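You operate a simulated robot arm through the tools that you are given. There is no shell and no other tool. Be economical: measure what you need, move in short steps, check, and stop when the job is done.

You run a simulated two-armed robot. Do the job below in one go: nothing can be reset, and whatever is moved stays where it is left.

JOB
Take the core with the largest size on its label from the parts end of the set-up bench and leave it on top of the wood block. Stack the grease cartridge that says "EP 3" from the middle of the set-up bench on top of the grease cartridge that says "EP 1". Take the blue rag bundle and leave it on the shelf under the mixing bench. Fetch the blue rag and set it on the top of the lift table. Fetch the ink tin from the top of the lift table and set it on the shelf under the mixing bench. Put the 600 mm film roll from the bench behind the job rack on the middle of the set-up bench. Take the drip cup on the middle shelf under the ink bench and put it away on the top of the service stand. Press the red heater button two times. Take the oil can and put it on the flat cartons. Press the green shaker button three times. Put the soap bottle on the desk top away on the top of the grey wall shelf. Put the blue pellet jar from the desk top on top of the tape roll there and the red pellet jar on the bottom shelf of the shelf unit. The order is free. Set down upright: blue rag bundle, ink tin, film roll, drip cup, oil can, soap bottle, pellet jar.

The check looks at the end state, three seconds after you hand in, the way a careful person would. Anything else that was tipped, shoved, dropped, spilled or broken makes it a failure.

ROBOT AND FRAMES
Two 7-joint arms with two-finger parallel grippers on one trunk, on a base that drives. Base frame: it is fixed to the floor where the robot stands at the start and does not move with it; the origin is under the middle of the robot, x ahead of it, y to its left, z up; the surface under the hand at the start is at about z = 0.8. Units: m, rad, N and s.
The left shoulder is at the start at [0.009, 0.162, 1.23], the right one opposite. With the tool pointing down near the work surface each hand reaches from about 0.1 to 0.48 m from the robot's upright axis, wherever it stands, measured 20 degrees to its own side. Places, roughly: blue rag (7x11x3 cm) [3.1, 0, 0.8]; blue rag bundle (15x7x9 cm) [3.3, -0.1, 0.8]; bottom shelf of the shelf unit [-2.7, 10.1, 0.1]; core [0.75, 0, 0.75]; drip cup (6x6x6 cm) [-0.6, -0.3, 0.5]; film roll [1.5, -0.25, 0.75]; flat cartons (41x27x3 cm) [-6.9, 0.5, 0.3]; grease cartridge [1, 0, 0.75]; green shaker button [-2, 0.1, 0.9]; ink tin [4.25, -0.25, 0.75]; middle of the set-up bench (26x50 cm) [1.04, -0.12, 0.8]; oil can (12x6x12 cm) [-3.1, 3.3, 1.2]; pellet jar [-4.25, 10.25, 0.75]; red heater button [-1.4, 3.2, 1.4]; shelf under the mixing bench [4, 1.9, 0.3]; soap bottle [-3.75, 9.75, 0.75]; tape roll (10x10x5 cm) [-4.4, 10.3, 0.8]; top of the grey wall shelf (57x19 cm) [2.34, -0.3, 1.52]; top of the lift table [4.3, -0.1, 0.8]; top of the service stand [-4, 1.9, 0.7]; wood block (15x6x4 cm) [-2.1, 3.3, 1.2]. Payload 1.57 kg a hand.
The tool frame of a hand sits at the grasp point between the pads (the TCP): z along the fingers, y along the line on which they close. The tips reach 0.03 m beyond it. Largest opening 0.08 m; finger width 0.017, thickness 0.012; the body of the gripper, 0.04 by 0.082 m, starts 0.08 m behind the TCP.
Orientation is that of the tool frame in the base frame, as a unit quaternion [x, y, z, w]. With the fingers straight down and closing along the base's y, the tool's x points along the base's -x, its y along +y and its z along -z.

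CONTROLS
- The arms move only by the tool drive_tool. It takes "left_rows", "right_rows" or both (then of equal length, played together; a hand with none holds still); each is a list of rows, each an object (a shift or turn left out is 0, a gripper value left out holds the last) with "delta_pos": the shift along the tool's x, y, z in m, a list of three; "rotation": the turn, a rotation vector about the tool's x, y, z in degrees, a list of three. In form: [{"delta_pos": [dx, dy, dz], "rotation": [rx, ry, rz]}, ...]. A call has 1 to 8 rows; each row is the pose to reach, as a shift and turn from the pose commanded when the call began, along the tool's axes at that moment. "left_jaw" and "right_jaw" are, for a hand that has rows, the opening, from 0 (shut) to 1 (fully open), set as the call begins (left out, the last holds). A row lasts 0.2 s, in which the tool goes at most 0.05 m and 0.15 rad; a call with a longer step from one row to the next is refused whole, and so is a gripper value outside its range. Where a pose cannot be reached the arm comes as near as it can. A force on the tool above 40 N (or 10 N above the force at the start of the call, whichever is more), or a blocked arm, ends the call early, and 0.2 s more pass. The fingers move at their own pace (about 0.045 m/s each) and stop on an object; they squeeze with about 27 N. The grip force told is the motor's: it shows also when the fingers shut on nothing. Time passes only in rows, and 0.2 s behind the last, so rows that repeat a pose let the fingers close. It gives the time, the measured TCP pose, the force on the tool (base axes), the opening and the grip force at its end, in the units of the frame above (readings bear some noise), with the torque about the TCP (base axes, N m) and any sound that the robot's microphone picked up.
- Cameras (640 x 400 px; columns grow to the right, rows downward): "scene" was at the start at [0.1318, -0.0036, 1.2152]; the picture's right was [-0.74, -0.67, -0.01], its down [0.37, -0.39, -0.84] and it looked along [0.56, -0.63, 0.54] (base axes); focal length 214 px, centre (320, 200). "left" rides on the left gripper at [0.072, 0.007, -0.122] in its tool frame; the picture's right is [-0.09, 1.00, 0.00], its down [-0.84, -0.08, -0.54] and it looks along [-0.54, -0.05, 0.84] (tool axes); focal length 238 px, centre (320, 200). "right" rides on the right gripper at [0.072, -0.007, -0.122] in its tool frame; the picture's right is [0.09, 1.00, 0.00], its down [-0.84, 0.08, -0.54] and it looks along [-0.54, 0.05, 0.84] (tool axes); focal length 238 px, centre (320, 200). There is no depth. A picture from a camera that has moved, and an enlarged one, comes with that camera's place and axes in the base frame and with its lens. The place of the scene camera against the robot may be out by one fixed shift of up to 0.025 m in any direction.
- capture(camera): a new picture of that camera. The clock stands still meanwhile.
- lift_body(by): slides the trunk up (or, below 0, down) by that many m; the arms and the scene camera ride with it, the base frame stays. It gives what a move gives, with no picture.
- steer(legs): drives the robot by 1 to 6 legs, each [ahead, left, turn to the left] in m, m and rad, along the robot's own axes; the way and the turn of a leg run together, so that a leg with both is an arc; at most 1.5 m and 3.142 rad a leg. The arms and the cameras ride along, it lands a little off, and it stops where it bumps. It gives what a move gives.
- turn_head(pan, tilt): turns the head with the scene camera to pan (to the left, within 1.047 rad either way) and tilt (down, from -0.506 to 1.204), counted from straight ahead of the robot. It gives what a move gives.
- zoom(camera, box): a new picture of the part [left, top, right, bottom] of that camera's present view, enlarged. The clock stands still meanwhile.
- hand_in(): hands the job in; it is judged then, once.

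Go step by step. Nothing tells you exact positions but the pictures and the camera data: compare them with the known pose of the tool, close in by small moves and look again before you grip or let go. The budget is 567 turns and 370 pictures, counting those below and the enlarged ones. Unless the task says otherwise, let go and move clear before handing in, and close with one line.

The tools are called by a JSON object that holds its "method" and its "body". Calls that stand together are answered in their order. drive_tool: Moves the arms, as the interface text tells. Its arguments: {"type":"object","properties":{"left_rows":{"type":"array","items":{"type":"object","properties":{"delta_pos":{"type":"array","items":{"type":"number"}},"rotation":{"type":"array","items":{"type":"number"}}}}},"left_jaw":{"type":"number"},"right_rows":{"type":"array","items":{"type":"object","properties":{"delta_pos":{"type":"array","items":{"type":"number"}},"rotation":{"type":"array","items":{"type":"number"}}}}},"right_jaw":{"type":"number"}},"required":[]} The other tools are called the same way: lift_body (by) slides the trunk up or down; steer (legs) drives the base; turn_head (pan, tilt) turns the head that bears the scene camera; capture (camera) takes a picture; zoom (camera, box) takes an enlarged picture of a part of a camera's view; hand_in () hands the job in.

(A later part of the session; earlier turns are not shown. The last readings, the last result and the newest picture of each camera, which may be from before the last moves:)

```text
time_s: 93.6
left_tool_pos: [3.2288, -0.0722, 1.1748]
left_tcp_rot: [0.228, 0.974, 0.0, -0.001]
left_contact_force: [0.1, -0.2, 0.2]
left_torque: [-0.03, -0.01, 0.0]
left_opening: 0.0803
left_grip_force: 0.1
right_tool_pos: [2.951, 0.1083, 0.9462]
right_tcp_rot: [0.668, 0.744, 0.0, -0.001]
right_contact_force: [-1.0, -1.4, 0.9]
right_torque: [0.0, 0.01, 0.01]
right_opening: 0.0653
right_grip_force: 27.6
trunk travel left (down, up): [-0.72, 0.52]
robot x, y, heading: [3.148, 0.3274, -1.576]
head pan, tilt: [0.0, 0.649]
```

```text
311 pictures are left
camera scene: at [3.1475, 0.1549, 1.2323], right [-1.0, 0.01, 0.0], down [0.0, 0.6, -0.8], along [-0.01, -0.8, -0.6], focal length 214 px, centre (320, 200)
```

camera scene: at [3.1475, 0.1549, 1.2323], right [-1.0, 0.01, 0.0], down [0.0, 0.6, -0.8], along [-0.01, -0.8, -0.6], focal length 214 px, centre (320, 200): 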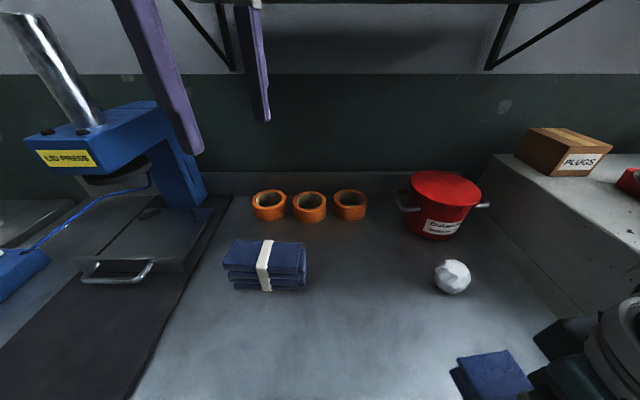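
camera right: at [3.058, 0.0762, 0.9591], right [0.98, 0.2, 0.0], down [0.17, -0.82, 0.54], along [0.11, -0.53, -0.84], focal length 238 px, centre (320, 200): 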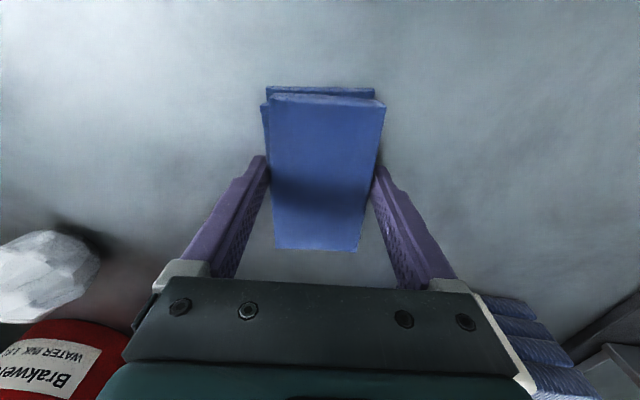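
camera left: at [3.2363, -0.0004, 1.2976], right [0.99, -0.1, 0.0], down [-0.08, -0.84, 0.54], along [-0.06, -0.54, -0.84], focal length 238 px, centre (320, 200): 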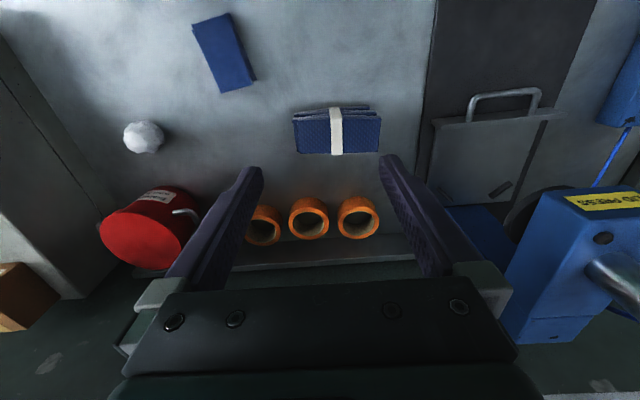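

{"method": "drive_tool", "body": {"left_rows": [{"delta_pos": [-0.015, -0.015, 0.03], "rotation": [0, 0, -8]}, {"delta_pos": [-0.03, -0.03, 0.06], "rotation": [0, 0, -16]}, {"delta_pos": [-0.049, -0.049, 0.09], "rotation": [0, 0, -22.7]}, {"delta_pos": [-0.049, -0.049, 0.13], "rotation": [0, 0, -22.7]}, {"delta_pos": [-0.049, -0.049, 0.175], "rotation": [0, 0, -22.7]}]}}

{"method": "capture", "body": {"camera": "left"}}

{"method": "capture", "body": {"camera": "scene"}}

```text
time_s: 94.8
left_tool_pos: [3.2522, -0.1273, 1.0002]
left_tcp_rot: [0.034, 0.999, 0.0, -0.001]
left_contact_force: [0.7, -0.2, 0.0]
left_torque: [0.01, 0.02, 0.02]
left_opening: 0.0801
left_grip_force: 0.1
left hand out of reach, approached as far as the arm can: row 5
right_tool_pos: [2.952, 0.1082, 0.9492]
right_tcp_rot: [0.669, 0.743, 0.001, 0.0]
right_contact_force: [0.5, -0.1, -0.9]
right_torque: [0.03, 0.0, -0.01]
right_opening: 0.0655
right_grip_force: 27.5
trunk travel left (down, up): [-0.72, 0.52]
robot x, y, heading: [3.1479, 0.327, -1.577]
head pan, tilt: [0.0, 0.649]
```

```text
310 pictures are left
camera left: at [3.181, -0.1173, 1.1235], right [0.16, 0.99, 0.0], down [0.83, -0.13, 0.54], along [0.53, -0.09, -0.84], focal length 238 px, centre (320, 200)
```

left: 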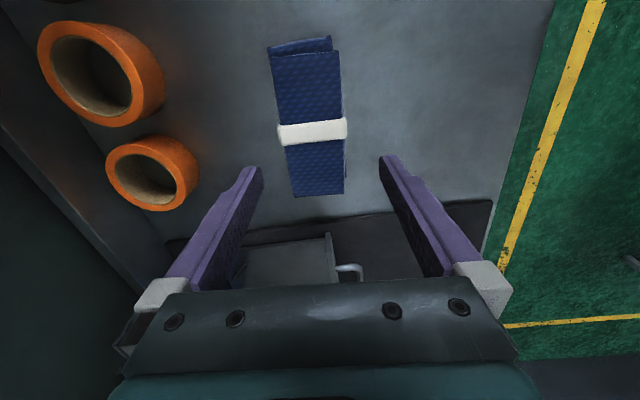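

```text
309 pictures are left
camera scene: at [3.1476, 0.1551, 1.2323], right [-1.0, 0.01, 0.0], down [0.0, 0.6, -0.8], along [-0.01, -0.8, -0.6], focal length 214 px, centre (320, 200)
```

scene: 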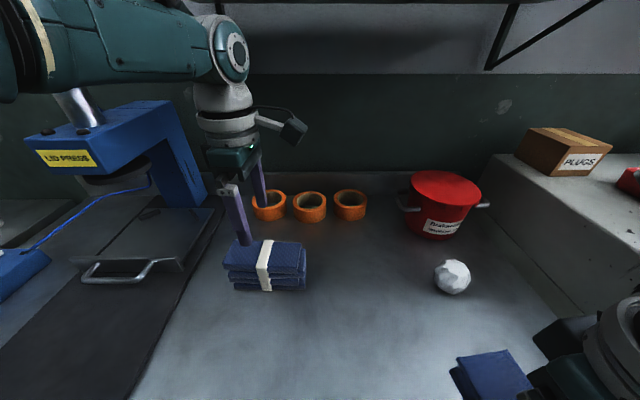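

I nudge the base 3.5 cm closer, then centre over the bundle.

{"method": "steer", "body": {"legs": [[0.035, 0, 0]]}}

{"method": "capture", "body": {"camera": "left"}}

```text
time_s: 95.7
left_tool_pos: [3.2526, -0.1636, 1.0011]
left_tcp_rot: [0.033, 0.999, 0.0, -0.001]
left_contact_force: [0.3, -0.4, 0.3]
left_torque: [0.01, 0.01, -0.01]
left_opening: 0.08
left_grip_force: 0.0
right_tool_pos: [2.9522, 0.0723, 0.9482]
right_tcp_rot: [0.669, 0.743, 0.0, 0.0]
right_contact_force: [-0.4, -0.4, 0.2]
right_torque: [0.01, -0.01, 0.03]
right_opening: 0.0652
right_grip_force: 27.1
trunk travel left (down, up): [-0.72, 0.52]
robot x, y, heading: [3.1447, 0.2897, -1.579]
head pan, tilt: [0.0, 0.649]
```

```text
308 pictures are left
camera left: at [3.1811, -0.1521, 1.1237], right [0.16, 0.99, 0.0], down [0.83, -0.13, 0.54], along [0.53, -0.09, -0.84], focal length 238 px, centre (320, 200)
```

left: 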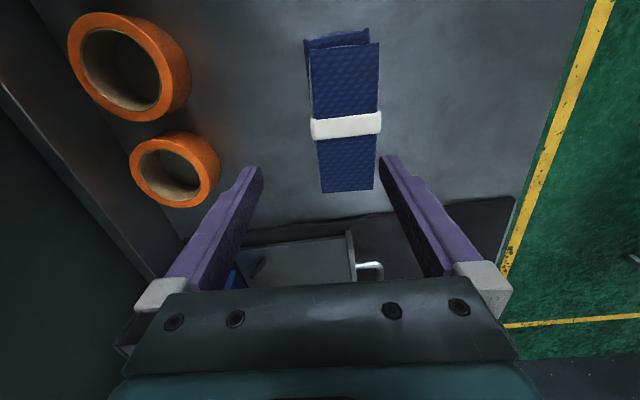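

{"method": "drive_tool", "body": {"left_rows": [{"delta_pos": [0.002, 0.0245, 0]}, {"delta_pos": [0.002, 0.0245, 0.04]}, {"delta_pos": [0.002, 0.0245, 0.078]}]}}

{"method": "capture", "body": {"camera": "left"}}

{"method": "zoom", "body": {"camera": "scene", "box": [180, 160, 340, 300]}}

```text
time_s: 96.5
left_tool_pos: [3.2526, -0.1313, 0.9243]
left_tcp_rot: [0.033, 0.999, -0.001, -0.001]
left_contact_force: [-0.6, 0.0, 0.2]
left_torque: [0.03, 0.03, 0.0]
left_opening: 0.0799
left_grip_force: 0.0
left hand out of reach, approached as far as the arm can: row 3
right_tool_pos: [2.9527, 0.0736, 0.9477]
right_tcp_rot: [0.668, 0.744, 0.001, -0.001]
right_contact_force: [0.0, 0.3, -0.6]
right_torque: [0.0, -0.03, -0.02]
right_opening: 0.0653
right_grip_force: 27.3
trunk travel left (down, up): [-0.72, 0.52]
robot x, y, heading: [3.1444, 0.2916, -1.578]
head pan, tilt: [0.0, 0.649]
```

```text
307 pictures are left
camera left: at [3.1816, -0.1205, 1.0464], right [0.16, 0.99, 0.0], down [0.83, -0.13, 0.54], along [0.53, -0.09, -0.84], focal length 238 px, centre (320, 200)
```

left: 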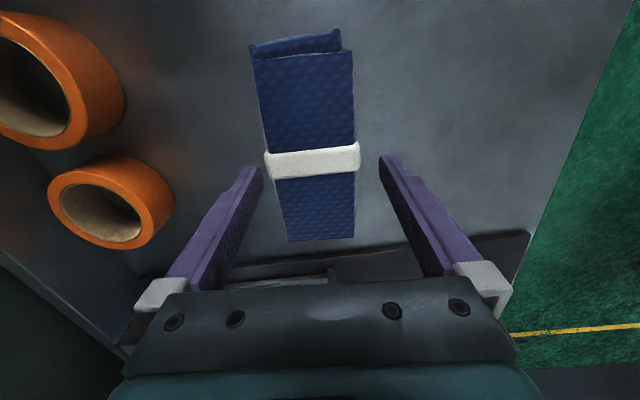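

```text
2.86 times, centred on (260, 230) of scene
camera zoom: at [3.1474, 0.1205, 1.2323], right [-1.0, 0.01, 0.0], down [0.0, 0.6, -0.8], along [-0.01, -0.8, -0.6], focal length 613 px, centre (491, 114)
```

zoom: 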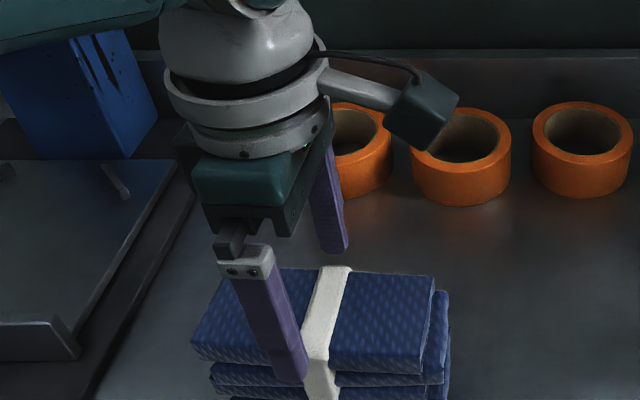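

The trunk is too high for this reach. I raise both hands and lower the trunk by 0.15.

{"method": "drive_tool", "body": {"left_rows": [{"delta_pos": [0, 0.01, -0.04]}, {"delta_pos": [0, 0.01, -0.08]}, {"delta_pos": [0, 0.01, -0.12]}, {"delta_pos": [0, 0.01, -0.155]}], "right_rows": [{"delta_pos": [0, 0, -0.03]}, {"delta_pos": [0, 0, -0.06]}, {"delta_pos": [0, 0, -0.08]}, {"delta_pos": [0, 0, -0.1]}]}}

{"method": "lift_body", "body": {"by": -0.15}}

{"method": "capture", "body": {"camera": "left"}}

```text
time_s: 97.5
left_tool_pos: [3.2567, -0.1234, 1.0809]
left_tcp_rot: [0.034, 0.999, 0.001, -0.001]
left_contact_force: [-0.1, 0.4, 0.2]
left_torque: [-0.01, -0.04, 0.01]
left_opening: 0.08
left_grip_force: 0.0
right_tool_pos: [2.9519, 0.0727, 1.0464]
right_tcp_rot: [0.668, 0.744, 0.001, 0.0]
right_contact_force: [-0.7, -0.2, 0.0]
right_torque: [-0.01, 0.01, 0.0]
right_opening: 0.0653
right_grip_force: 27.2
trunk travel left (down, up): [-0.72, 0.52]
robot x, y, heading: [3.1441, 0.2899, -1.579]
head pan, tilt: [0.0, 0.649]
```

```text
time_s: 99.2
left_tool_pos: [3.2561, -0.1228, 0.9312]
left_tcp_rot: [0.033, 0.999, 0.0, -0.002]
left_contact_force: [1.0, 1.3, -0.3]
left_torque: [-0.02, 0.0, 0.0]
left_opening: 0.0802
left_grip_force: 0.0
right_tool_pos: [2.9523, 0.073, 0.8984]
right_tcp_rot: [0.669, 0.743, 0.0, 0.0]
right_contact_force: [0.3, -0.4, -1.1]
right_torque: [0.01, 0.01, 0.01]
right_opening: 0.0652
right_grip_force: 27.0
trunk travel left (down, up): [-0.57, 0.67]
robot x, y, heading: [3.1489, 0.2933, -1.578]
head pan, tilt: [0.0, 0.649]
```

```text
305 pictures are left
camera left: at [3.1847, -0.1122, 1.0535], right [0.16, 0.99, 0.0], down [0.83, -0.13, 0.54], along [0.53, -0.09, -0.84], focal length 238 px, centre (320, 200)
```

left: 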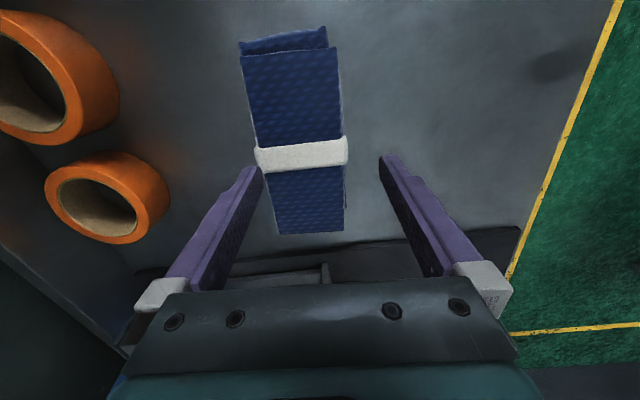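

{"method": "drive_tool", "body": {"left_rows": [{"delta_pos": [0.004, -0.0158, 0]}, {"delta_pos": [0.004, -0.0158, 0.012]}]}}

{"method": "capture", "body": {"camera": "left"}}

{"method": "zoom", "body": {"camera": "scene", "box": [180, 160, 340, 300]}}

```text
time_s: 99.8
left_tool_pos: [3.2518, -0.1379, 0.9191]
left_tcp_rot: [0.032, 0.999, 0.0, -0.001]
left_contact_force: [0.4, -0.3, 0.9]
left_torque: [0.01, -0.05, 0.02]
left_opening: 0.0801
left_grip_force: 0.0
right_tool_pos: [2.9518, 0.0727, 0.8961]
right_tcp_rot: [0.669, 0.743, 0.0, -0.001]
right_contact_force: [0.5, 0.1, -1.2]
right_torque: [-0.03, 0.03, -0.02]
right_opening: 0.065
right_grip_force: 26.8
trunk travel left (down, up): [-0.57, 0.67]
robot x, y, heading: [3.1453, 0.2887, -1.578]
head pan, tilt: [0.0, 0.649]
```

```text
304 pictures are left
camera left: at [3.1797, -0.1273, 1.0414], right [0.16, 0.99, 0.0], down [0.83, -0.13, 0.54], along [0.53, -0.09, -0.84], focal length 238 px, centre (320, 200)
```

left: 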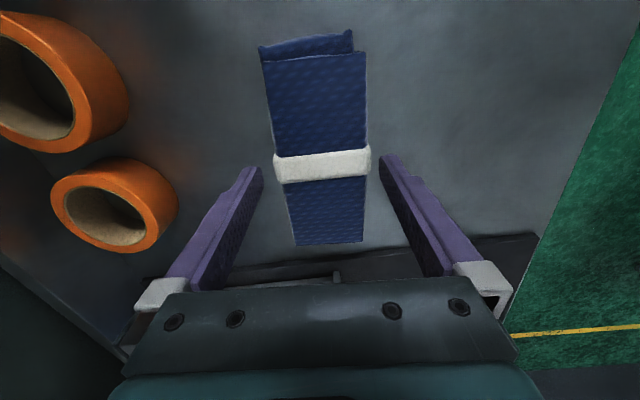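

```text
2.86 times, centred on (260, 230) of scene
camera zoom: at [3.1473, 0.1205, 1.0823], right [-1.0, 0.01, 0.0], down [0.0, 0.6, -0.8], along [-0.01, -0.8, -0.6], focal length 613 px, centre (491, 114)
```

zoom: 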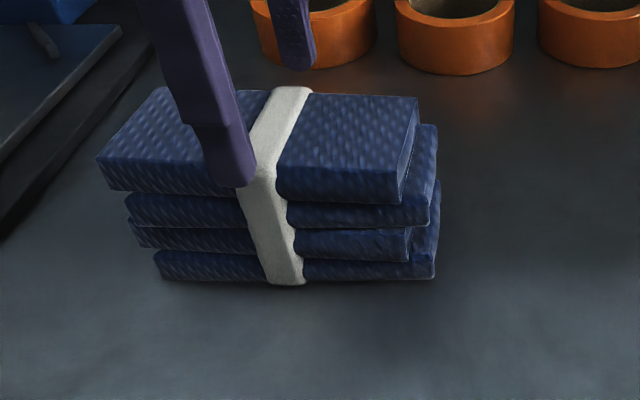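

Centred to about a millimetre. Descend around the bundle.

{"method": "drive_tool", "body": {"left_rows": [{"delta_pos": [0, 0, 0.015]}, {"delta_pos": [0, 0, 0.03]}, {"delta_pos": [0, 0, 0.045]}, {"delta_pos": [0, 0, 0.06]}, {"delta_pos": [0, 0, 0.072]}]}}

{"method": "zoom", "body": {"camera": "scene", "box": [180, 160, 340, 300]}}

{"method": "capture", "body": {"camera": "left"}}

```text
time_s: 101.0
left_tool_pos: [3.2496, -0.1372, 0.8463]
left_tcp_rot: [0.034, 0.999, 0.0, -0.001]
left_contact_force: [-0.2, -0.8, 0.8]
left_torque: [0.04, -0.01, -0.01]
left_opening: 0.0796
left_grip_force: 0.0
right_tool_pos: [2.9516, 0.0723, 0.8964]
right_tcp_rot: [0.668, 0.744, 0.0, -0.001]
right_contact_force: [-0.6, -0.3, -0.5]
right_torque: [-0.01, 0.02, 0.01]
right_opening: 0.0651
right_grip_force: 26.9
trunk travel left (down, up): [-0.57, 0.67]
robot x, y, heading: [3.1483, 0.2944, -1.581]
head pan, tilt: [0.0, 0.649]
```

```text
2.86 times, centred on (260, 230) of scene
camera zoom: at [3.1473, 0.1204, 1.0823], right [-1.0, 0.01, 0.0], down [0.0, 0.6, -0.8], along [-0.01, -0.8, -0.6], focal length 613 px, centre (491, 114)
```

zoom: 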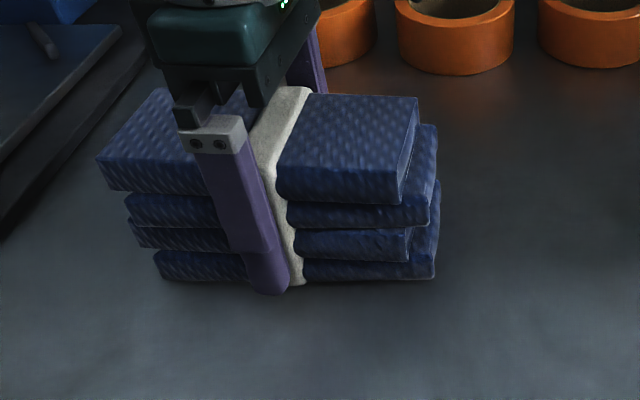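

```text
301 pictures are left
camera left: at [3.1793, -0.1263, 0.9678], right [0.16, 0.99, 0.0], down [0.83, -0.13, 0.54], along [0.53, -0.09, -0.84], focal length 238 px, centre (320, 200)
```

left: 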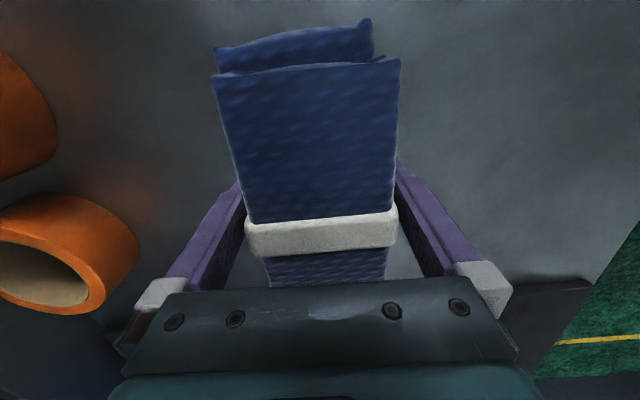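

Fingers straddle the bundle without contact. Close and lift.

{"method": "drive_tool", "body": {"left_rows": [{"delta_pos": [0, 0, 0]}, {"delta_pos": [0, 0, 0]}, {"delta_pos": [0, 0, 0]}], "left_jaw": 0}}

{"method": "drive_tool", "body": {"left_rows": [{"delta_pos": [0, 0, -0.03]}, {"delta_pos": [0, 0.0, -0.06]}, {"delta_pos": [0, 0.02, -0.1]}, {"delta_pos": [0, 0.04, -0.14]}]}}

{"method": "capture", "body": {"camera": "scene"}}

```text
time_s: 101.8
left_tool_pos: [3.2506, -0.1383, 0.8456]
left_tcp_rot: [0.034, 0.999, 0.0, -0.001]
left_contact_force: [0.2, 0.7, -0.4]
left_torque: [0.02, -0.01, -0.02]
left_opening: 0.0678
left_grip_force: 26.6
right_tool_pos: [2.9522, 0.0731, 0.8966]
right_tcp_rot: [0.669, 0.744, 0.0, -0.001]
right_contact_force: [0.2, -0.6, 0.0]
right_torque: [-0.01, 0.0, 0.0]
right_opening: 0.065
right_grip_force: 27.2
trunk travel left (down, up): [-0.57, 0.67]
robot x, y, heading: [3.1445, 0.2909, -1.575]
head pan, tilt: [0.0, 0.649]
```

```text
time_s: 102.8
left_tool_pos: [3.2564, -0.0972, 0.9861]
left_tcp_rot: [0.033, 0.999, 0.0, 0.0]
left_contact_force: [0.4, 0.0, -1.2]
left_torque: [0.01, 0.02, 0.02]
left_opening: 0.068
left_grip_force: 26.8
right_tool_pos: [2.953, 0.0721, 0.8962]
right_tcp_rot: [0.669, 0.744, 0.0, 0.0]
right_contact_force: [-0.4, 0.2, -0.4]
right_torque: [-0.01, -0.03, 0.0]
right_opening: 0.0651
right_grip_force: 26.6
trunk travel left (down, up): [-0.57, 0.67]
robot x, y, heading: [3.1431, 0.2887, -1.582]
head pan, tilt: [0.0, 0.649]
```

```text
300 pictures are left
camera scene: at [3.1475, 0.1203, 1.0823], right [-1.0, 0.01, 0.0], down [0.0, 0.6, -0.8], along [-0.01, -0.8, -0.6], focal length 214 px, centre (320, 200)
```

scene: 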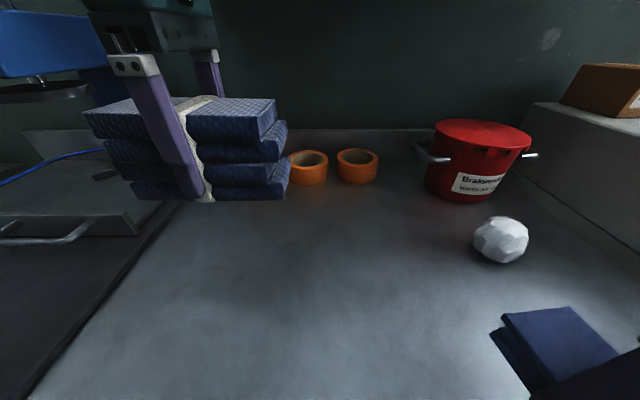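

Both items held. I back off and move along the aisle to the lift table, watching for its pedals on the floor.

{"method": "lift_body", "body": {"by": 0.1}}

{"method": "steer", "body": {"legs": [[-0.5, 0, 0], [0, 1.1, 0]]}}

{"method": "capture", "body": {"camera": "scene"}}

```text
time_s: 104.2
left_tool_pos: [3.2549, -0.0976, 1.086]
left_tcp_rot: [0.033, 0.999, 0.0, 0.0]
left_contact_force: [0.1, 0.7, -1.7]
left_torque: [0.0, 0.02, -0.01]
left_opening: 0.068
left_grip_force: 26.7
right_tool_pos: [2.9524, 0.0718, 0.9971]
right_tcp_rot: [0.668, 0.744, 0.0, 0.0]
right_contact_force: [-0.1, 0.7, -0.3]
right_torque: [-0.01, 0.02, 0.0]
right_opening: 0.0651
right_grip_force: 26.9
trunk travel left (down, up): [-0.67, 0.57]
robot x, y, heading: [3.1466, 0.2938, -1.576]
head pan, tilt: [0.0, 0.649]
```

```text
time_s: 112.3
left_tool_pos: [4.3572, 0.3955, 1.0859]
left_tcp_rot: [0.032, 1.0, -0.001, 0.0]
left_contact_force: [-0.3, 0.9, -1.7]
left_torque: [0.0, 0.03, 0.0]
left_opening: 0.068
left_grip_force: 26.6
right_tool_pos: [4.0549, 0.5649, 0.9976]
right_tcp_rot: [0.667, 0.745, 0.0, 0.0]
right_contact_force: [0.2, 0.5, -0.3]
right_torque: [-0.02, -0.01, 0.03]
right_opening: 0.0651
right_grip_force: 26.8
trunk travel left (down, up): [-0.67, 0.57]
robot x, y, heading: [4.2469, 0.7826, -1.571]
head pan, tilt: [0.0, 0.649]
```

```text
299 pictures are left
camera scene: at [4.2484, 0.6131, 1.1823], right [-1.0, 0.0, 0.0], down [0.0, 0.6, -0.8], along [0.0, -0.8, -0.6], focal length 214 px, centre (320, 200)
```

scene: 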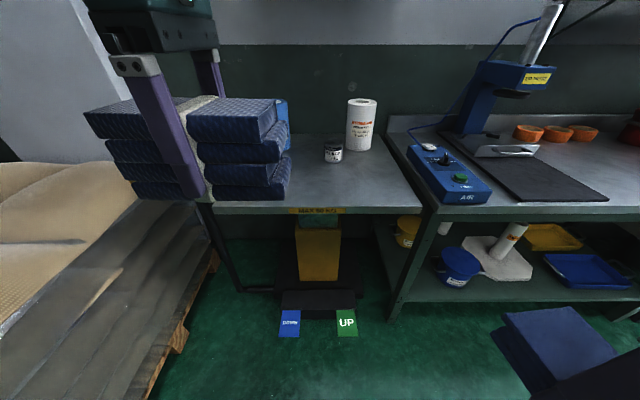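

{"method": "zoom", "body": {"camera": "scene", "box": [240, 80, 440, 205]}}

{"method": "zoom", "body": {"camera": "scene", "box": [240, 270, 400, 370]}}

```text
3.20 times, centred on (340, 142) of scene
camera zoom: at [4.2484, 0.6131, 1.1823], right [-1.0, 0.0, 0.0], down [0.0, 0.6, -0.8], along [0.0, -0.8, -0.6], focal length 686 px, centre (256, 384)
```

zoom: 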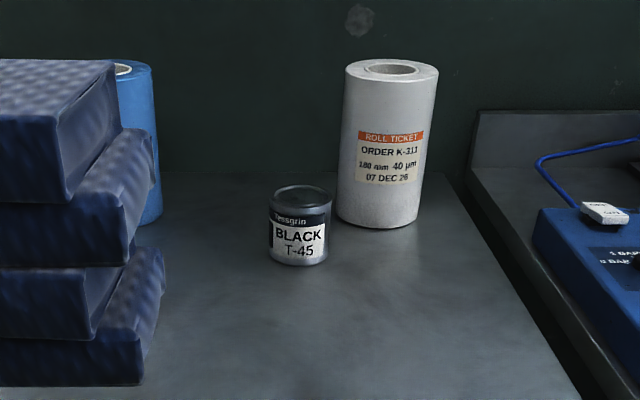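

```text
4.00 times, centred on (320, 320) of scene
camera zoom: at [4.2484, 0.6131, 1.1823], right [-1.0, 0.0, 0.0], down [0.0, 0.6, -0.8], along [0.0, -0.8, -0.6], focal length 858 px, centre (320, -280)
```

zoom: 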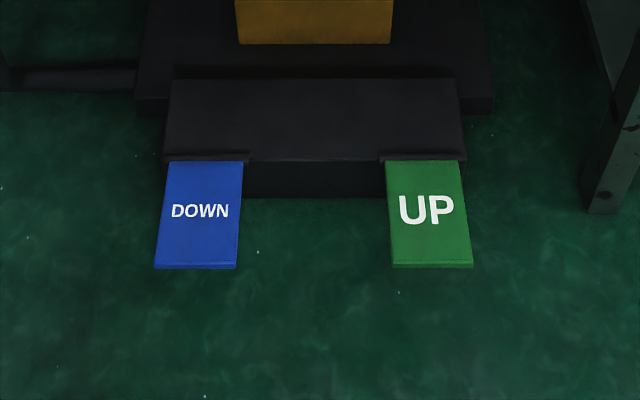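

The ink tin is the small "BLACK T-45" tin at about (4.19, -0.16). The pedals reach out to y ≈ 0.17, so I check how far my own base extends.

{"method": "turn_head", "body": {"pan": 0, "tilt": 1.2}}

{"method": "capture", "body": {"camera": "scene"}}

```text
time_s: 113.3
left_tool_pos: [4.3574, 0.3952, 1.0863]
left_tcp_rot: [0.031, 1.0, 0.0, -0.001]
left_contact_force: [0.3, 0.1, -1.4]
left_torque: [0.0, 0.0, 0.02]
left_opening: 0.0679
left_grip_force: 26.8
right_tool_pos: [4.053, 0.5641, 0.9963]
right_tcp_rot: [0.667, 0.745, 0.0, 0.0]
right_contact_force: [0.6, 0.5, -0.3]
right_torque: [0.04, 0.04, 0.03]
right_opening: 0.065
right_grip_force: 27.5
trunk travel left (down, up): [-0.67, 0.57]
robot x, y, heading: [4.2468, 0.7831, -1.578]
head pan, tilt: [0.0, 1.201]
```

```text
296 pictures are left
camera scene: at [4.2485, 0.644, 1.142], right [-1.0, 0.0, 0.0], down [0.0, 0.93, -0.36], along [0.0, -0.36, -0.93], focal length 214 px, centre (320, 200)
```

scene: 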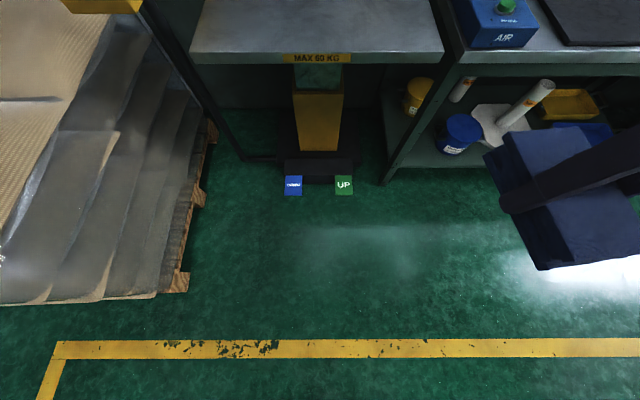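

My base does not show in the picture, so I'll keep well clear of the pedals: stand between them at y ≈ 0.345.

{"method": "turn_head", "body": {"pan": 0, "tilt": 0.65}}

{"method": "steer", "body": {"legs": [[0, 0.02, 0.004], [0.435, 0, 0]]}}

{"method": "capture", "body": {"camera": "scene"}}

{"method": "capture", "body": {"camera": "right"}}

```text
time_s: 114.2
left_tool_pos: [4.3569, 0.3948, 1.0861]
left_tcp_rot: [0.032, 0.999, 0.0, -0.001]
left_contact_force: [-0.5, -0.1, -1.4]
left_torque: [-0.02, -0.01, 0.02]
left_opening: 0.068
left_grip_force: 27.4
right_tool_pos: [4.0542, 0.5644, 0.9965]
right_tcp_rot: [0.667, 0.745, -0.001, 0.0]
right_contact_force: [0.8, 0.1, 0.3]
right_torque: [-0.01, 0.01, 0.0]
right_opening: 0.0648
right_grip_force: 26.8
trunk travel left (down, up): [-0.67, 0.57]
robot x, y, heading: [4.2423, 0.782, -1.576]
head pan, tilt: [0.0, 0.649]
```

```text
time_s: 117.3
left_tool_pos: [4.3752, -0.0389, 1.0858]
left_tcp_rot: [0.031, 1.0, 0.0, -0.001]
left_contact_force: [0.1, -0.5, -2.3]
left_torque: [-0.01, -0.03, 0.02]
left_opening: 0.0676
left_grip_force: 27.3
right_tool_pos: [4.0716, 0.1306, 0.997]
right_tcp_rot: [0.668, 0.744, -0.001, 0.0]
right_contact_force: [0.7, -0.3, -0.2]
right_torque: [0.02, 0.0, 0.01]
right_opening: 0.0649
right_grip_force: 26.9
trunk travel left (down, up): [-0.67, 0.57]
robot x, y, heading: [4.2655, 0.3497, -1.575]
head pan, tilt: [0.0, 0.649]
```

```text
295 pictures are left
camera scene: at [4.2675, 0.1798, 1.1823], right [-1.0, 0.0, 0.0], down [0.0, 0.6, -0.8], along [0.0, -0.8, -0.6], focal length 214 px, centre (320, 200)
```

scene: 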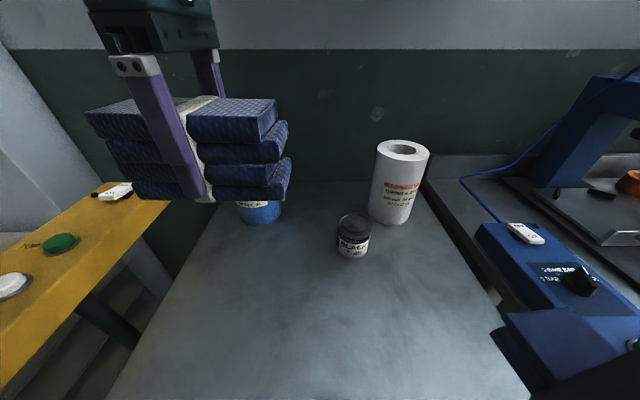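

```text
294 pictures are left
camera right: at [4.0573, 0.2019, 1.1192], right [0.98, 0.2, 0.0], down [0.17, -0.82, 0.54], along [0.11, -0.53, -0.84], focal length 238 px, centre (320, 200)
```

right: 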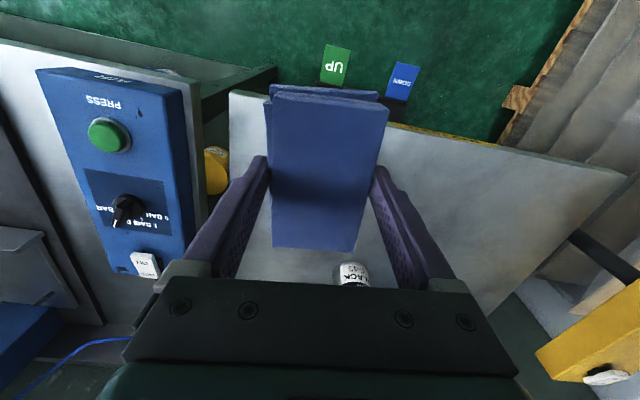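

I lower the rag toward the near right part of the lift table, at about (4.08, 0.025).

{"method": "drive_tool", "body": {"right_rows": [{"delta_pos": [-0.036, -0.001, 0]}, {"delta_pos": [-0.072, -0.001, 0.02]}, {"delta_pos": [-0.108, -0.002, 0.05]}, {"delta_pos": [-0.108, -0.002, 0.09]}, {"delta_pos": [-0.108, -0.002, 0.13]}]}}

{"method": "capture", "body": {"camera": "scene"}}

{"method": "capture", "body": {"camera": "right"}}

```text
time_s: 118.5
left_tool_pos: [4.376, -0.0392, 1.0867]
left_tcp_rot: [0.032, 0.999, 0.0, -0.001]
left_contact_force: [0.8, 0.0, -0.9]
left_torque: [-0.02, -0.03, 0.02]
left_opening: 0.0675
left_grip_force: 26.6
right_tool_pos: [4.0797, 0.0249, 0.8678]
right_tcp_rot: [0.667, 0.745, 0.0, 0.0]
right_contact_force: [-0.3, -0.3, -1.4]
right_torque: [-0.01, 0.02, 0.0]
right_opening: 0.0649
right_grip_force: 26.9
trunk travel left (down, up): [-0.67, 0.57]
robot x, y, heading: [4.2655, 0.3514, -1.575]
head pan, tilt: [0.0, 0.649]
```

```text
293 pictures are left
camera scene: at [4.2676, 0.1799, 1.1823], right [-1.0, 0.0, 0.0], down [0.0, 0.6, -0.8], along [0.0, -0.8, -0.6], focal length 214 px, centre (320, 200)
```

scene: 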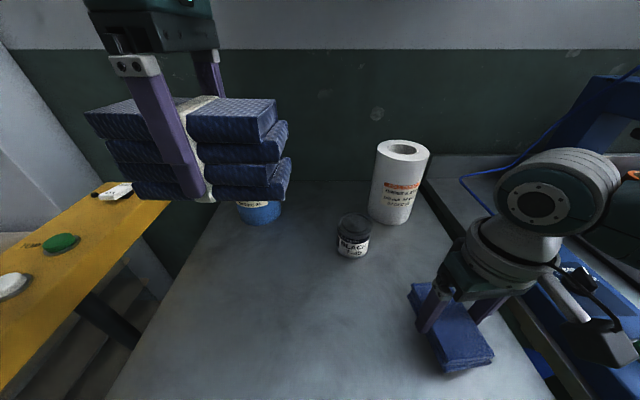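

```text
292 pictures are left
camera right: at [4.0653, 0.0956, 0.9894], right [0.98, 0.2, 0.0], down [0.17, -0.82, 0.54], along [0.11, -0.53, -0.84], focal length 238 px, centre (320, 200)
```

right: 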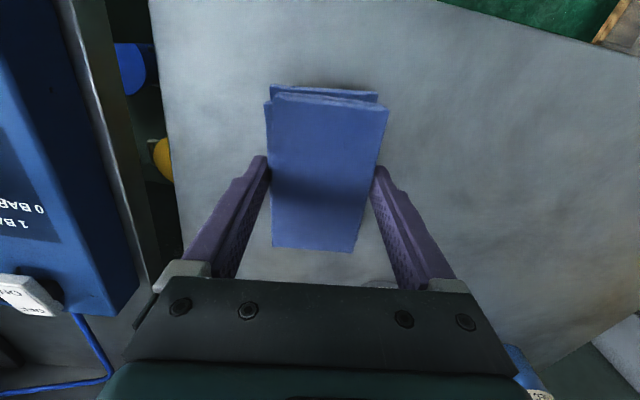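

{"method": "drive_tool", "body": {"right_rows": [{"delta_pos": [0, 0, 0.015]}, {"delta_pos": [0, 0, 0.025]}, {"delta_pos": [0, 0, 0.029]}, {"delta_pos": [0, 0, 0.031]}, {"delta_pos": [0, 0, 0.033]}]}}

```text
time_s: 119.7
left_tool_pos: [4.3752, -0.0372, 1.0852]
left_tcp_rot: [0.032, 1.0, 0.0, -0.001]
left_contact_force: [0.7, 0.1, -1.3]
left_torque: [0.01, 0.0, 0.03]
left_opening: 0.0677
left_grip_force: 27.1
right_tool_pos: [4.081, 0.0242, 0.8346]
right_tcp_rot: [0.667, 0.745, -0.001, 0.0]
right_contact_force: [0.7, 9.2, 28.7]
right_torque: [0.17, -0.05, 0.04]
right_opening: 0.0654
right_grip_force: 27.0
trunk travel left (down, up): [-0.67, 0.57]
robot x, y, heading: [4.2664, 0.3518, -1.574]
head pan, tilt: [0.0, 0.649]
```

Contact at the expected height. Ease, open, and lift.

{"method": "drive_tool", "body": {"right_rows": [{"delta_pos": [0, 0, -0.002]}]}}

{"method": "drive_tool", "body": {"right_rows": [{"delta_pos": [0, 0, 0]}, {"delta_pos": [0, 0, 0]}], "right_jaw": 1}}

{"method": "drive_tool", "body": {"right_rows": [{"delta_pos": [0, 0, -0.03]}, {"delta_pos": [0, 0, -0.07]}, {"delta_pos": [0, 0, -0.11]}]}}

{"method": "capture", "body": {"camera": "right"}}

{"method": "capture", "body": {"camera": "scene"}}

```text
time_s: 120.1
left_tool_pos: [4.3756, -0.0393, 1.0853]
left_tcp_rot: [0.031, 1.0, 0.0, -0.001]
left_contact_force: [0.2, 0.6, -1.6]
left_torque: [0.0, -0.01, 0.02]
left_opening: 0.0679
left_grip_force: 27.2
right_tool_pos: [4.0805, 0.0233, 0.8341]
right_tcp_rot: [0.668, 0.744, 0.0, 0.001]
right_contact_force: [0.8, -0.3, 2.3]
right_torque: [-0.16, -0.1, -0.02]
right_opening: 0.0651
right_grip_force: 26.8
trunk travel left (down, up): [-0.67, 0.57]
robot x, y, heading: [4.2633, 0.3513, -1.566]
head pan, tilt: [0.0, 0.649]
```

```text
time_s: 120.7
left_tool_pos: [4.3755, -0.0393, 1.0851]
left_tcp_rot: [0.031, 1.0, -0.001, -0.001]
left_contact_force: [-0.4, -0.5, -1.5]
left_torque: [0.01, -0.02, -0.02]
left_opening: 0.0681
left_grip_force: 27.0
right_tool_pos: [4.0814, 0.0245, 0.8354]
right_tcp_rot: [0.668, 0.744, 0.0, -0.001]
right_contact_force: [-0.2, -0.3, -0.4]
right_torque: [-0.02, 0.03, 0.0]
right_opening: 0.08
right_grip_force: 0.1
trunk travel left (down, up): [-0.67, 0.57]
robot x, y, heading: [4.2642, 0.3538, -1.57]
head pan, tilt: [0.0, 0.649]
```

```text
time_s: 121.5
left_tool_pos: [4.3747, -0.0384, 1.0866]
left_tcp_rot: [0.031, 1.0, -0.001, -0.001]
left_contact_force: [0.2, -0.4, -0.9]
left_torque: [0.0, -0.01, -0.02]
left_opening: 0.0681
left_grip_force: 27.3
right_tool_pos: [4.0826, 0.0226, 0.9451]
right_tcp_rot: [0.667, 0.745, -0.001, -0.001]
right_contact_force: [0.8, -0.3, -0.4]
right_torque: [0.0, 0.0, 0.03]
right_opening: 0.0798
right_grip_force: 0.0
trunk travel left (down, up): [-0.67, 0.57]
robot x, y, heading: [4.2659, 0.3512, -1.576]
head pan, tilt: [0.0, 0.649]
```

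```text
291 pictures are left
camera right: at [4.0683, 0.0934, 1.0683], right [0.98, 0.2, 0.0], down [0.17, -0.82, 0.54], along [0.11, -0.53, -0.84], focal length 238 px, centre (320, 200)
```

right: 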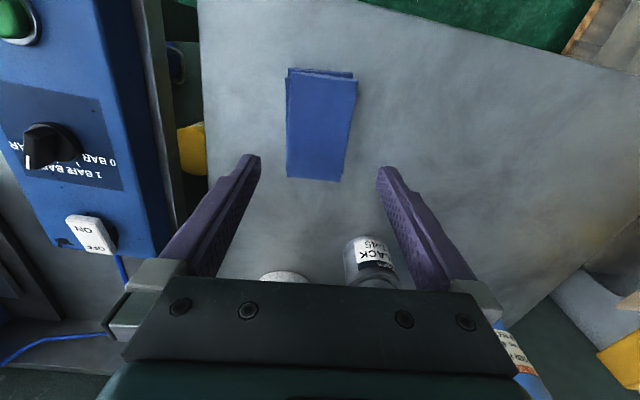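

```text
290 pictures are left
camera scene: at [4.2675, 0.1797, 1.1823], right [-1.0, 0.0, 0.0], down [0.0, 0.6, -0.8], along [0.0, -0.8, -0.6], focal length 214 px, centre (320, 200)
```

scene: 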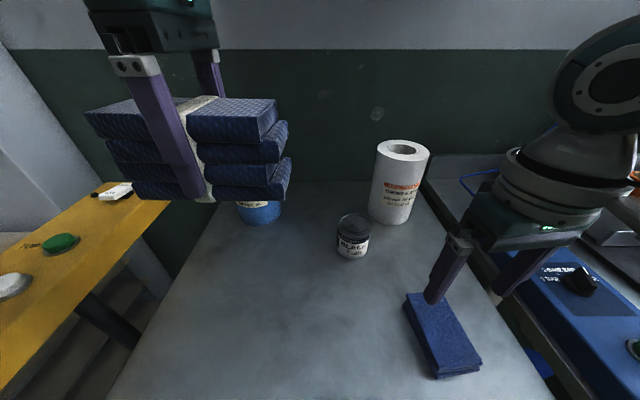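

Rag placed. Now the tin: I bring the right hand toward it with fingers tilted 20° forward for reach.

{"method": "drive_tool", "body": {"right_rows": [{"delta_pos": [-0.01, 0.02, -0.03]}, {"delta_pos": [-0.04, 0.04, -0.05], "rotation": [0, -6, 1.5]}, {"delta_pos": [-0.07, 0.06, -0.05], "rotation": [0, -12, 3]}, {"delta_pos": [-0.096, 0.08, -0.05], "rotation": [0, -18, 5]}, {"delta_pos": [-0.1213, 0.0995, -0.05], "rotation": [0, -20, 6.2]}]}}

{"method": "capture", "body": {"camera": "right"}}

```text
time_s: 122.7
left_tool_pos: [4.3753, -0.0378, 1.086]
left_tcp_rot: [0.031, 1.0, 0.0, -0.001]
left_contact_force: [0.3, -0.6, -1.7]
left_torque: [0.02, 0.0, -0.03]
left_opening: 0.0679
left_grip_force: 26.4
right_tool_pos: [4.1957, -0.0857, 0.9962]
right_tcp_rot: [0.696, 0.696, -0.117, 0.129]
right_contact_force: [0.9, 0.6, -0.5]
right_torque: [0.0, 0.01, -0.03]
right_opening: 0.0801
right_grip_force: 0.1
trunk travel left (down, up): [-0.67, 0.57]
robot x, y, heading: [4.2679, 0.3535, -1.578]
head pan, tilt: [0.0, 0.649]
```

```text
289 pictures are left
camera right: at [4.1861, 0.0238, 1.0862], right [1.0, 0.09, -0.01], down [0.06, -0.6, 0.8], along [0.06, -0.79, -0.6], focal length 238 px, centre (320, 200)
```

right: 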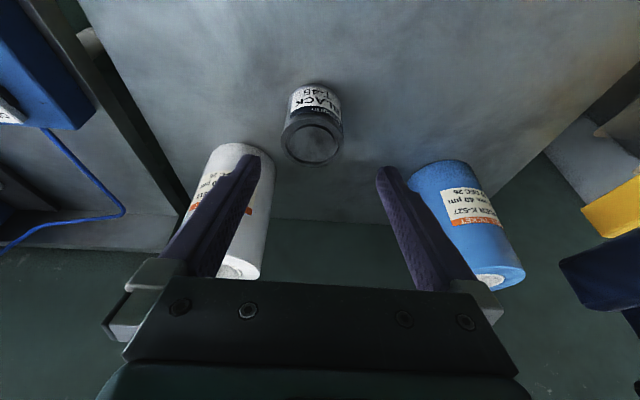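

Tin centre estimate (4.190, -0.154), lid at about 0.875, about 7 cm wide. I approach along the tilted axis to just above it.

{"method": "drive_tool", "body": {"right_rows": [{"delta_pos": [-0.012, -0.008, 0.03]}, {"delta_pos": [-0.012, -0.008, 0.06]}, {"delta_pos": [-0.012, -0.008, 0.085]}]}}

{"method": "capture", "body": {"camera": "right"}}

{"method": "zoom", "body": {"camera": "scene", "box": [270, 160, 450, 290]}}

```text
time_s: 123.5
left_tool_pos: [4.3761, -0.0385, 1.0859]
left_tcp_rot: [0.031, 1.0, 0.0, 0.0]
left_contact_force: [0.5, -0.2, -1.5]
left_torque: [0.02, -0.02, 0.0]
left_opening: 0.0677
left_grip_force: 26.8
right_tool_pos: [4.1857, -0.1274, 0.9206]
right_tcp_rot: [0.696, 0.697, -0.116, 0.129]
right_contact_force: [0.0, -0.5, 0.1]
right_torque: [-0.02, 0.04, -0.01]
right_opening: 0.0799
right_grip_force: 0.0
trunk travel left (down, up): [-0.67, 0.57]
robot x, y, heading: [4.2641, 0.3525, -1.571]
head pan, tilt: [0.0, 0.649]
```

```text
288 pictures are left
camera right: at [4.1773, -0.0174, 1.0113], right [1.0, 0.09, -0.01], down [0.06, -0.6, 0.8], along [0.06, -0.79, -0.6], focal length 238 px, centre (320, 200)
```

right: 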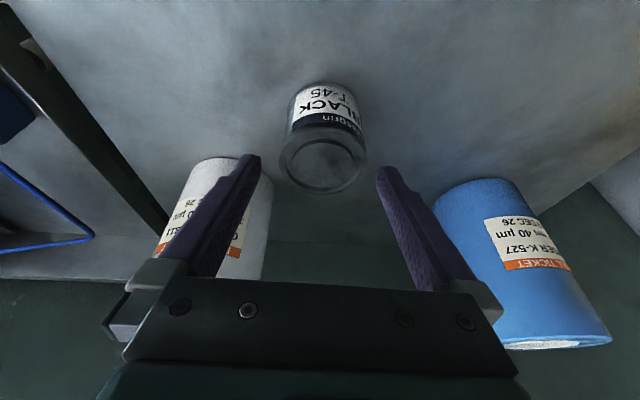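

```text
3.08 times, centred on (360, 225) of scene
camera zoom: at [4.2675, 0.1798, 1.1823], right [-1.0, 0.0, 0.0], down [0.0, 0.6, -0.8], along [0.0, -0.8, -0.6], focal length 660 px, centre (197, 123)
```

zoom: 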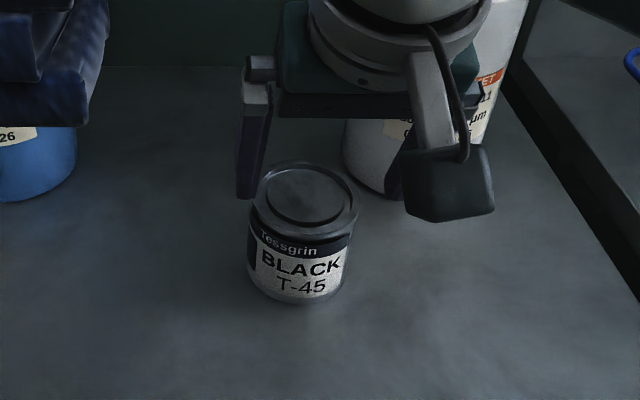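

{"method": "drive_tool", "body": {"right_rows": [{"delta_pos": [-0.003, 0.002, 0.012]}, {"delta_pos": [-0.003, 0.002, 0.025]}]}}

{"method": "capture", "body": {"camera": "right"}}

```text
time_s: 124.1
left_tool_pos: [4.3756, -0.0397, 1.0851]
left_tcp_rot: [0.031, 1.0, 0.001, -0.001]
left_contact_force: [0.6, 0.7, -2.2]
left_torque: [0.02, 0.0, 0.0]
left_opening: 0.0679
left_grip_force: 27.0
right_tool_pos: [4.1891, -0.1373, 0.8981]
right_tcp_rot: [0.696, 0.696, -0.116, 0.129]
right_contact_force: [-0.5, 0.3, 0.2]
right_torque: [-0.02, 0.0, -0.01]
right_opening: 0.08
right_grip_force: 0.0
trunk travel left (down, up): [-0.67, 0.57]
robot x, y, heading: [4.2652, 0.3532, -1.577]
head pan, tilt: [0.0, 0.649]
```

```text
286 pictures are left
camera right: at [4.1804, -0.0283, 0.9885], right [1.0, 0.09, -0.01], down [0.07, -0.6, 0.8], along [0.06, -0.79, -0.6], focal length 238 px, centre (320, 200)
```

right: 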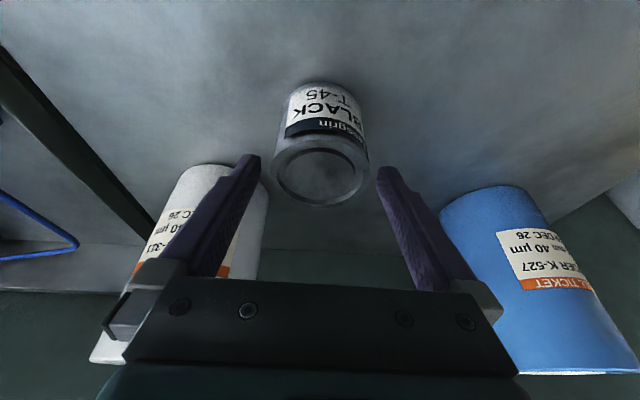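

{"method": "drive_tool", "body": {"right_rows": [{"delta_pos": [0, 0, 0.015]}, {"delta_pos": [0, 0, 0.03]}, {"delta_pos": [0, 0, 0.045]}, {"delta_pos": [0, 0, 0.06]}]}}

{"method": "capture", "body": {"camera": "right"}}

```text
time_s: 125.1
left_tool_pos: [4.3751, -0.0382, 1.087]
left_tcp_rot: [0.032, 1.0, 0.0, 0.0]
left_contact_force: [-0.7, -0.4, -2.3]
left_torque: [0.01, -0.02, -0.01]
left_opening: 0.0679
left_grip_force: 27.0
right_tool_pos: [4.1812, -0.1256, 0.8663]
right_tcp_rot: [0.697, 0.697, -0.115, 0.128]
right_contact_force: [1.2, 0.6, 0.1]
right_torque: [0.0, -0.03, 0.04]
right_opening: 0.0799
right_grip_force: 0.1
right hand out of reach, approached as far as the arm can: row 1, 2, 3, 4
trunk travel left (down, up): [-0.67, 0.57]
robot x, y, heading: [4.267, 0.3519, -1.577]
head pan, tilt: [0.0, 0.649]
```

```text
285 pictures are left
camera right: at [4.1714, -0.0163, 0.9561], right [1.0, 0.09, -0.01], down [0.06, -0.6, 0.8], along [0.06, -0.79, -0.61], focal length 238 px, centre (320, 200)
```

right: 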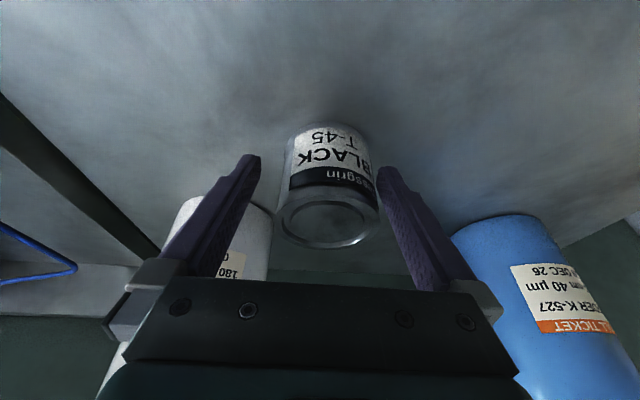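

Out of reach at this trunk height; I retreat along the tool axis and lower the trunk.

{"method": "drive_tool", "body": {"right_rows": [{"delta_pos": [0, 0.002, -0.03]}, {"delta_pos": [0, 0.006, -0.06]}, {"delta_pos": [0, 0.008, -0.09]}, {"delta_pos": [0, 0.008, -0.13]}, {"delta_pos": [0, 0.008, -0.17]}]}}

{"method": "lift_body", "body": {"by": -0.13}}

{"method": "capture", "body": {"camera": "right"}}

```text
time_s: 126.3
left_tool_pos: [4.3757, -0.0391, 1.085]
left_tcp_rot: [0.031, 1.0, -0.001, -0.001]
left_contact_force: [-0.3, -0.6, -1.6]
left_torque: [0.0, -0.01, -0.01]
left_opening: 0.0676
left_grip_force: 27.4
right_tool_pos: [4.1854, -0.0639, 1.0239]
right_tcp_rot: [0.696, 0.697, -0.115, 0.128]
right_contact_force: [-0.8, 0.0, 0.3]
right_torque: [0.03, 0.0, 0.01]
right_opening: 0.0801
right_grip_force: 0.1
trunk travel left (down, up): [-0.67, 0.57]
robot x, y, heading: [4.2652, 0.3503, -1.572]
head pan, tilt: [0.0, 0.649]
```

```text
time_s: 127.9
left_tool_pos: [4.3742, -0.0381, 0.9575]
left_tcp_rot: [0.031, 1.0, 0.0, -0.001]
left_contact_force: [0.1, 0.0, -1.8]
left_torque: [0.0, 0.03, 0.06]
left_opening: 0.0677
left_grip_force: 26.4
right_tool_pos: [4.1852, -0.0654, 0.8931]
right_tcp_rot: [0.697, 0.696, -0.116, 0.129]
right_contact_force: [-0.8, -0.2, -0.6]
right_torque: [0.0, 0.03, 0.01]
right_opening: 0.0801
right_grip_force: 0.1
trunk travel left (down, up): [-0.54, 0.7]
robot x, y, heading: [4.2639, 0.3494, -1.575]
head pan, tilt: [0.0, 0.649]
```

```text
284 pictures are left
camera right: at [4.1755, 0.044, 0.9835], right [1.0, 0.09, -0.01], down [0.06, -0.6, 0.8], along [0.06, -0.79, -0.61], focal length 238 px, centre (320, 200)
```

right: 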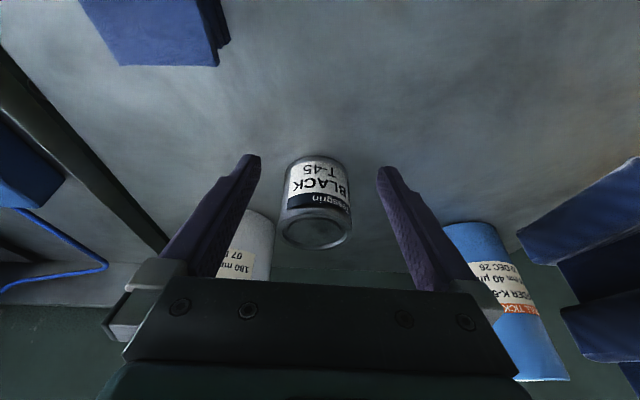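

{"method": "drive_tool", "body": {"right_rows": [{"delta_pos": [-0.038, 0.002, -0.005]}, {"delta_pos": [-0.077, 0.003, 0]}]}}

{"method": "capture", "body": {"camera": "right"}}

```text
time_s: 128.5
left_tool_pos: [4.3764, -0.0381, 0.9566]
left_tcp_rot: [0.031, 1.0, 0.001, -0.001]
left_contact_force: [0.0, 0.4, -1.1]
left_torque: [-0.03, 0.0, -0.01]
left_opening: 0.0679
left_grip_force: 26.4
right_tool_pos: [4.1901, -0.1378, 0.9206]
right_tcp_rot: [0.697, 0.696, -0.116, 0.129]
right_contact_force: [-0.7, -0.3, -0.3]
right_torque: [0.0, -0.02, -0.03]
right_opening: 0.0799
right_grip_force: 0.1
trunk travel left (down, up): [-0.54, 0.7]
robot x, y, heading: [4.264, 0.3463, -1.572]
head pan, tilt: [0.0, 0.649]
```

```text
283 pictures are left
camera right: at [4.1801, -0.0284, 1.0103], right [1.0, 0.09, -0.01], down [0.06, -0.6, 0.8], along [0.06, -0.79, -0.6], focal length 238 px, centre (320, 200)
```

right: 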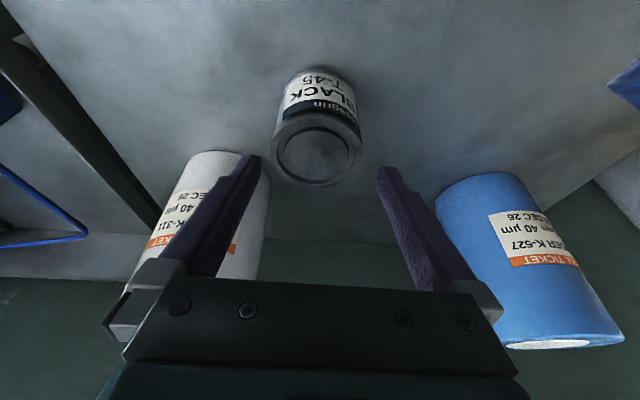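

{"method": "drive_tool", "body": {"right_rows": [{"delta_pos": [0.006, -0.0035, 0.02]}, {"delta_pos": [0.008, -0.0035, 0.04]}]}}

{"method": "capture", "body": {"camera": "right"}}

```text
time_s: 129.1
left_tool_pos: [4.3761, -0.0387, 0.9559]
left_tcp_rot: [0.032, 0.999, 0.0, 0.0]
left_contact_force: [0.9, 0.1, -1.4]
left_torque: [-0.02, 0.0, 0.02]
left_opening: 0.0679
left_grip_force: 26.8
right_tool_pos: [4.1853, -0.143, 0.88]
right_tcp_rot: [0.696, 0.696, -0.116, 0.129]
right_contact_force: [0.5, 0.5, -1.0]
right_torque: [-0.05, 0.01, -0.02]
right_opening: 0.0801
right_grip_force: 0.0
trunk travel left (down, up): [-0.54, 0.7]
robot x, y, heading: [4.265, 0.3504, -1.572]
head pan, tilt: [0.0, 0.649]
```

```text
282 pictures are left
camera right: at [4.1773, -0.0335, 0.9704], right [1.0, 0.09, -0.01], down [0.07, -0.6, 0.8], along [0.06, -0.79, -0.61], focal length 238 px, centre (320, 200)
```

right: 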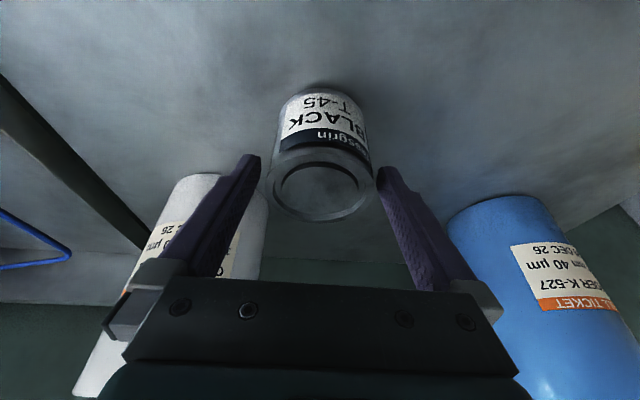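

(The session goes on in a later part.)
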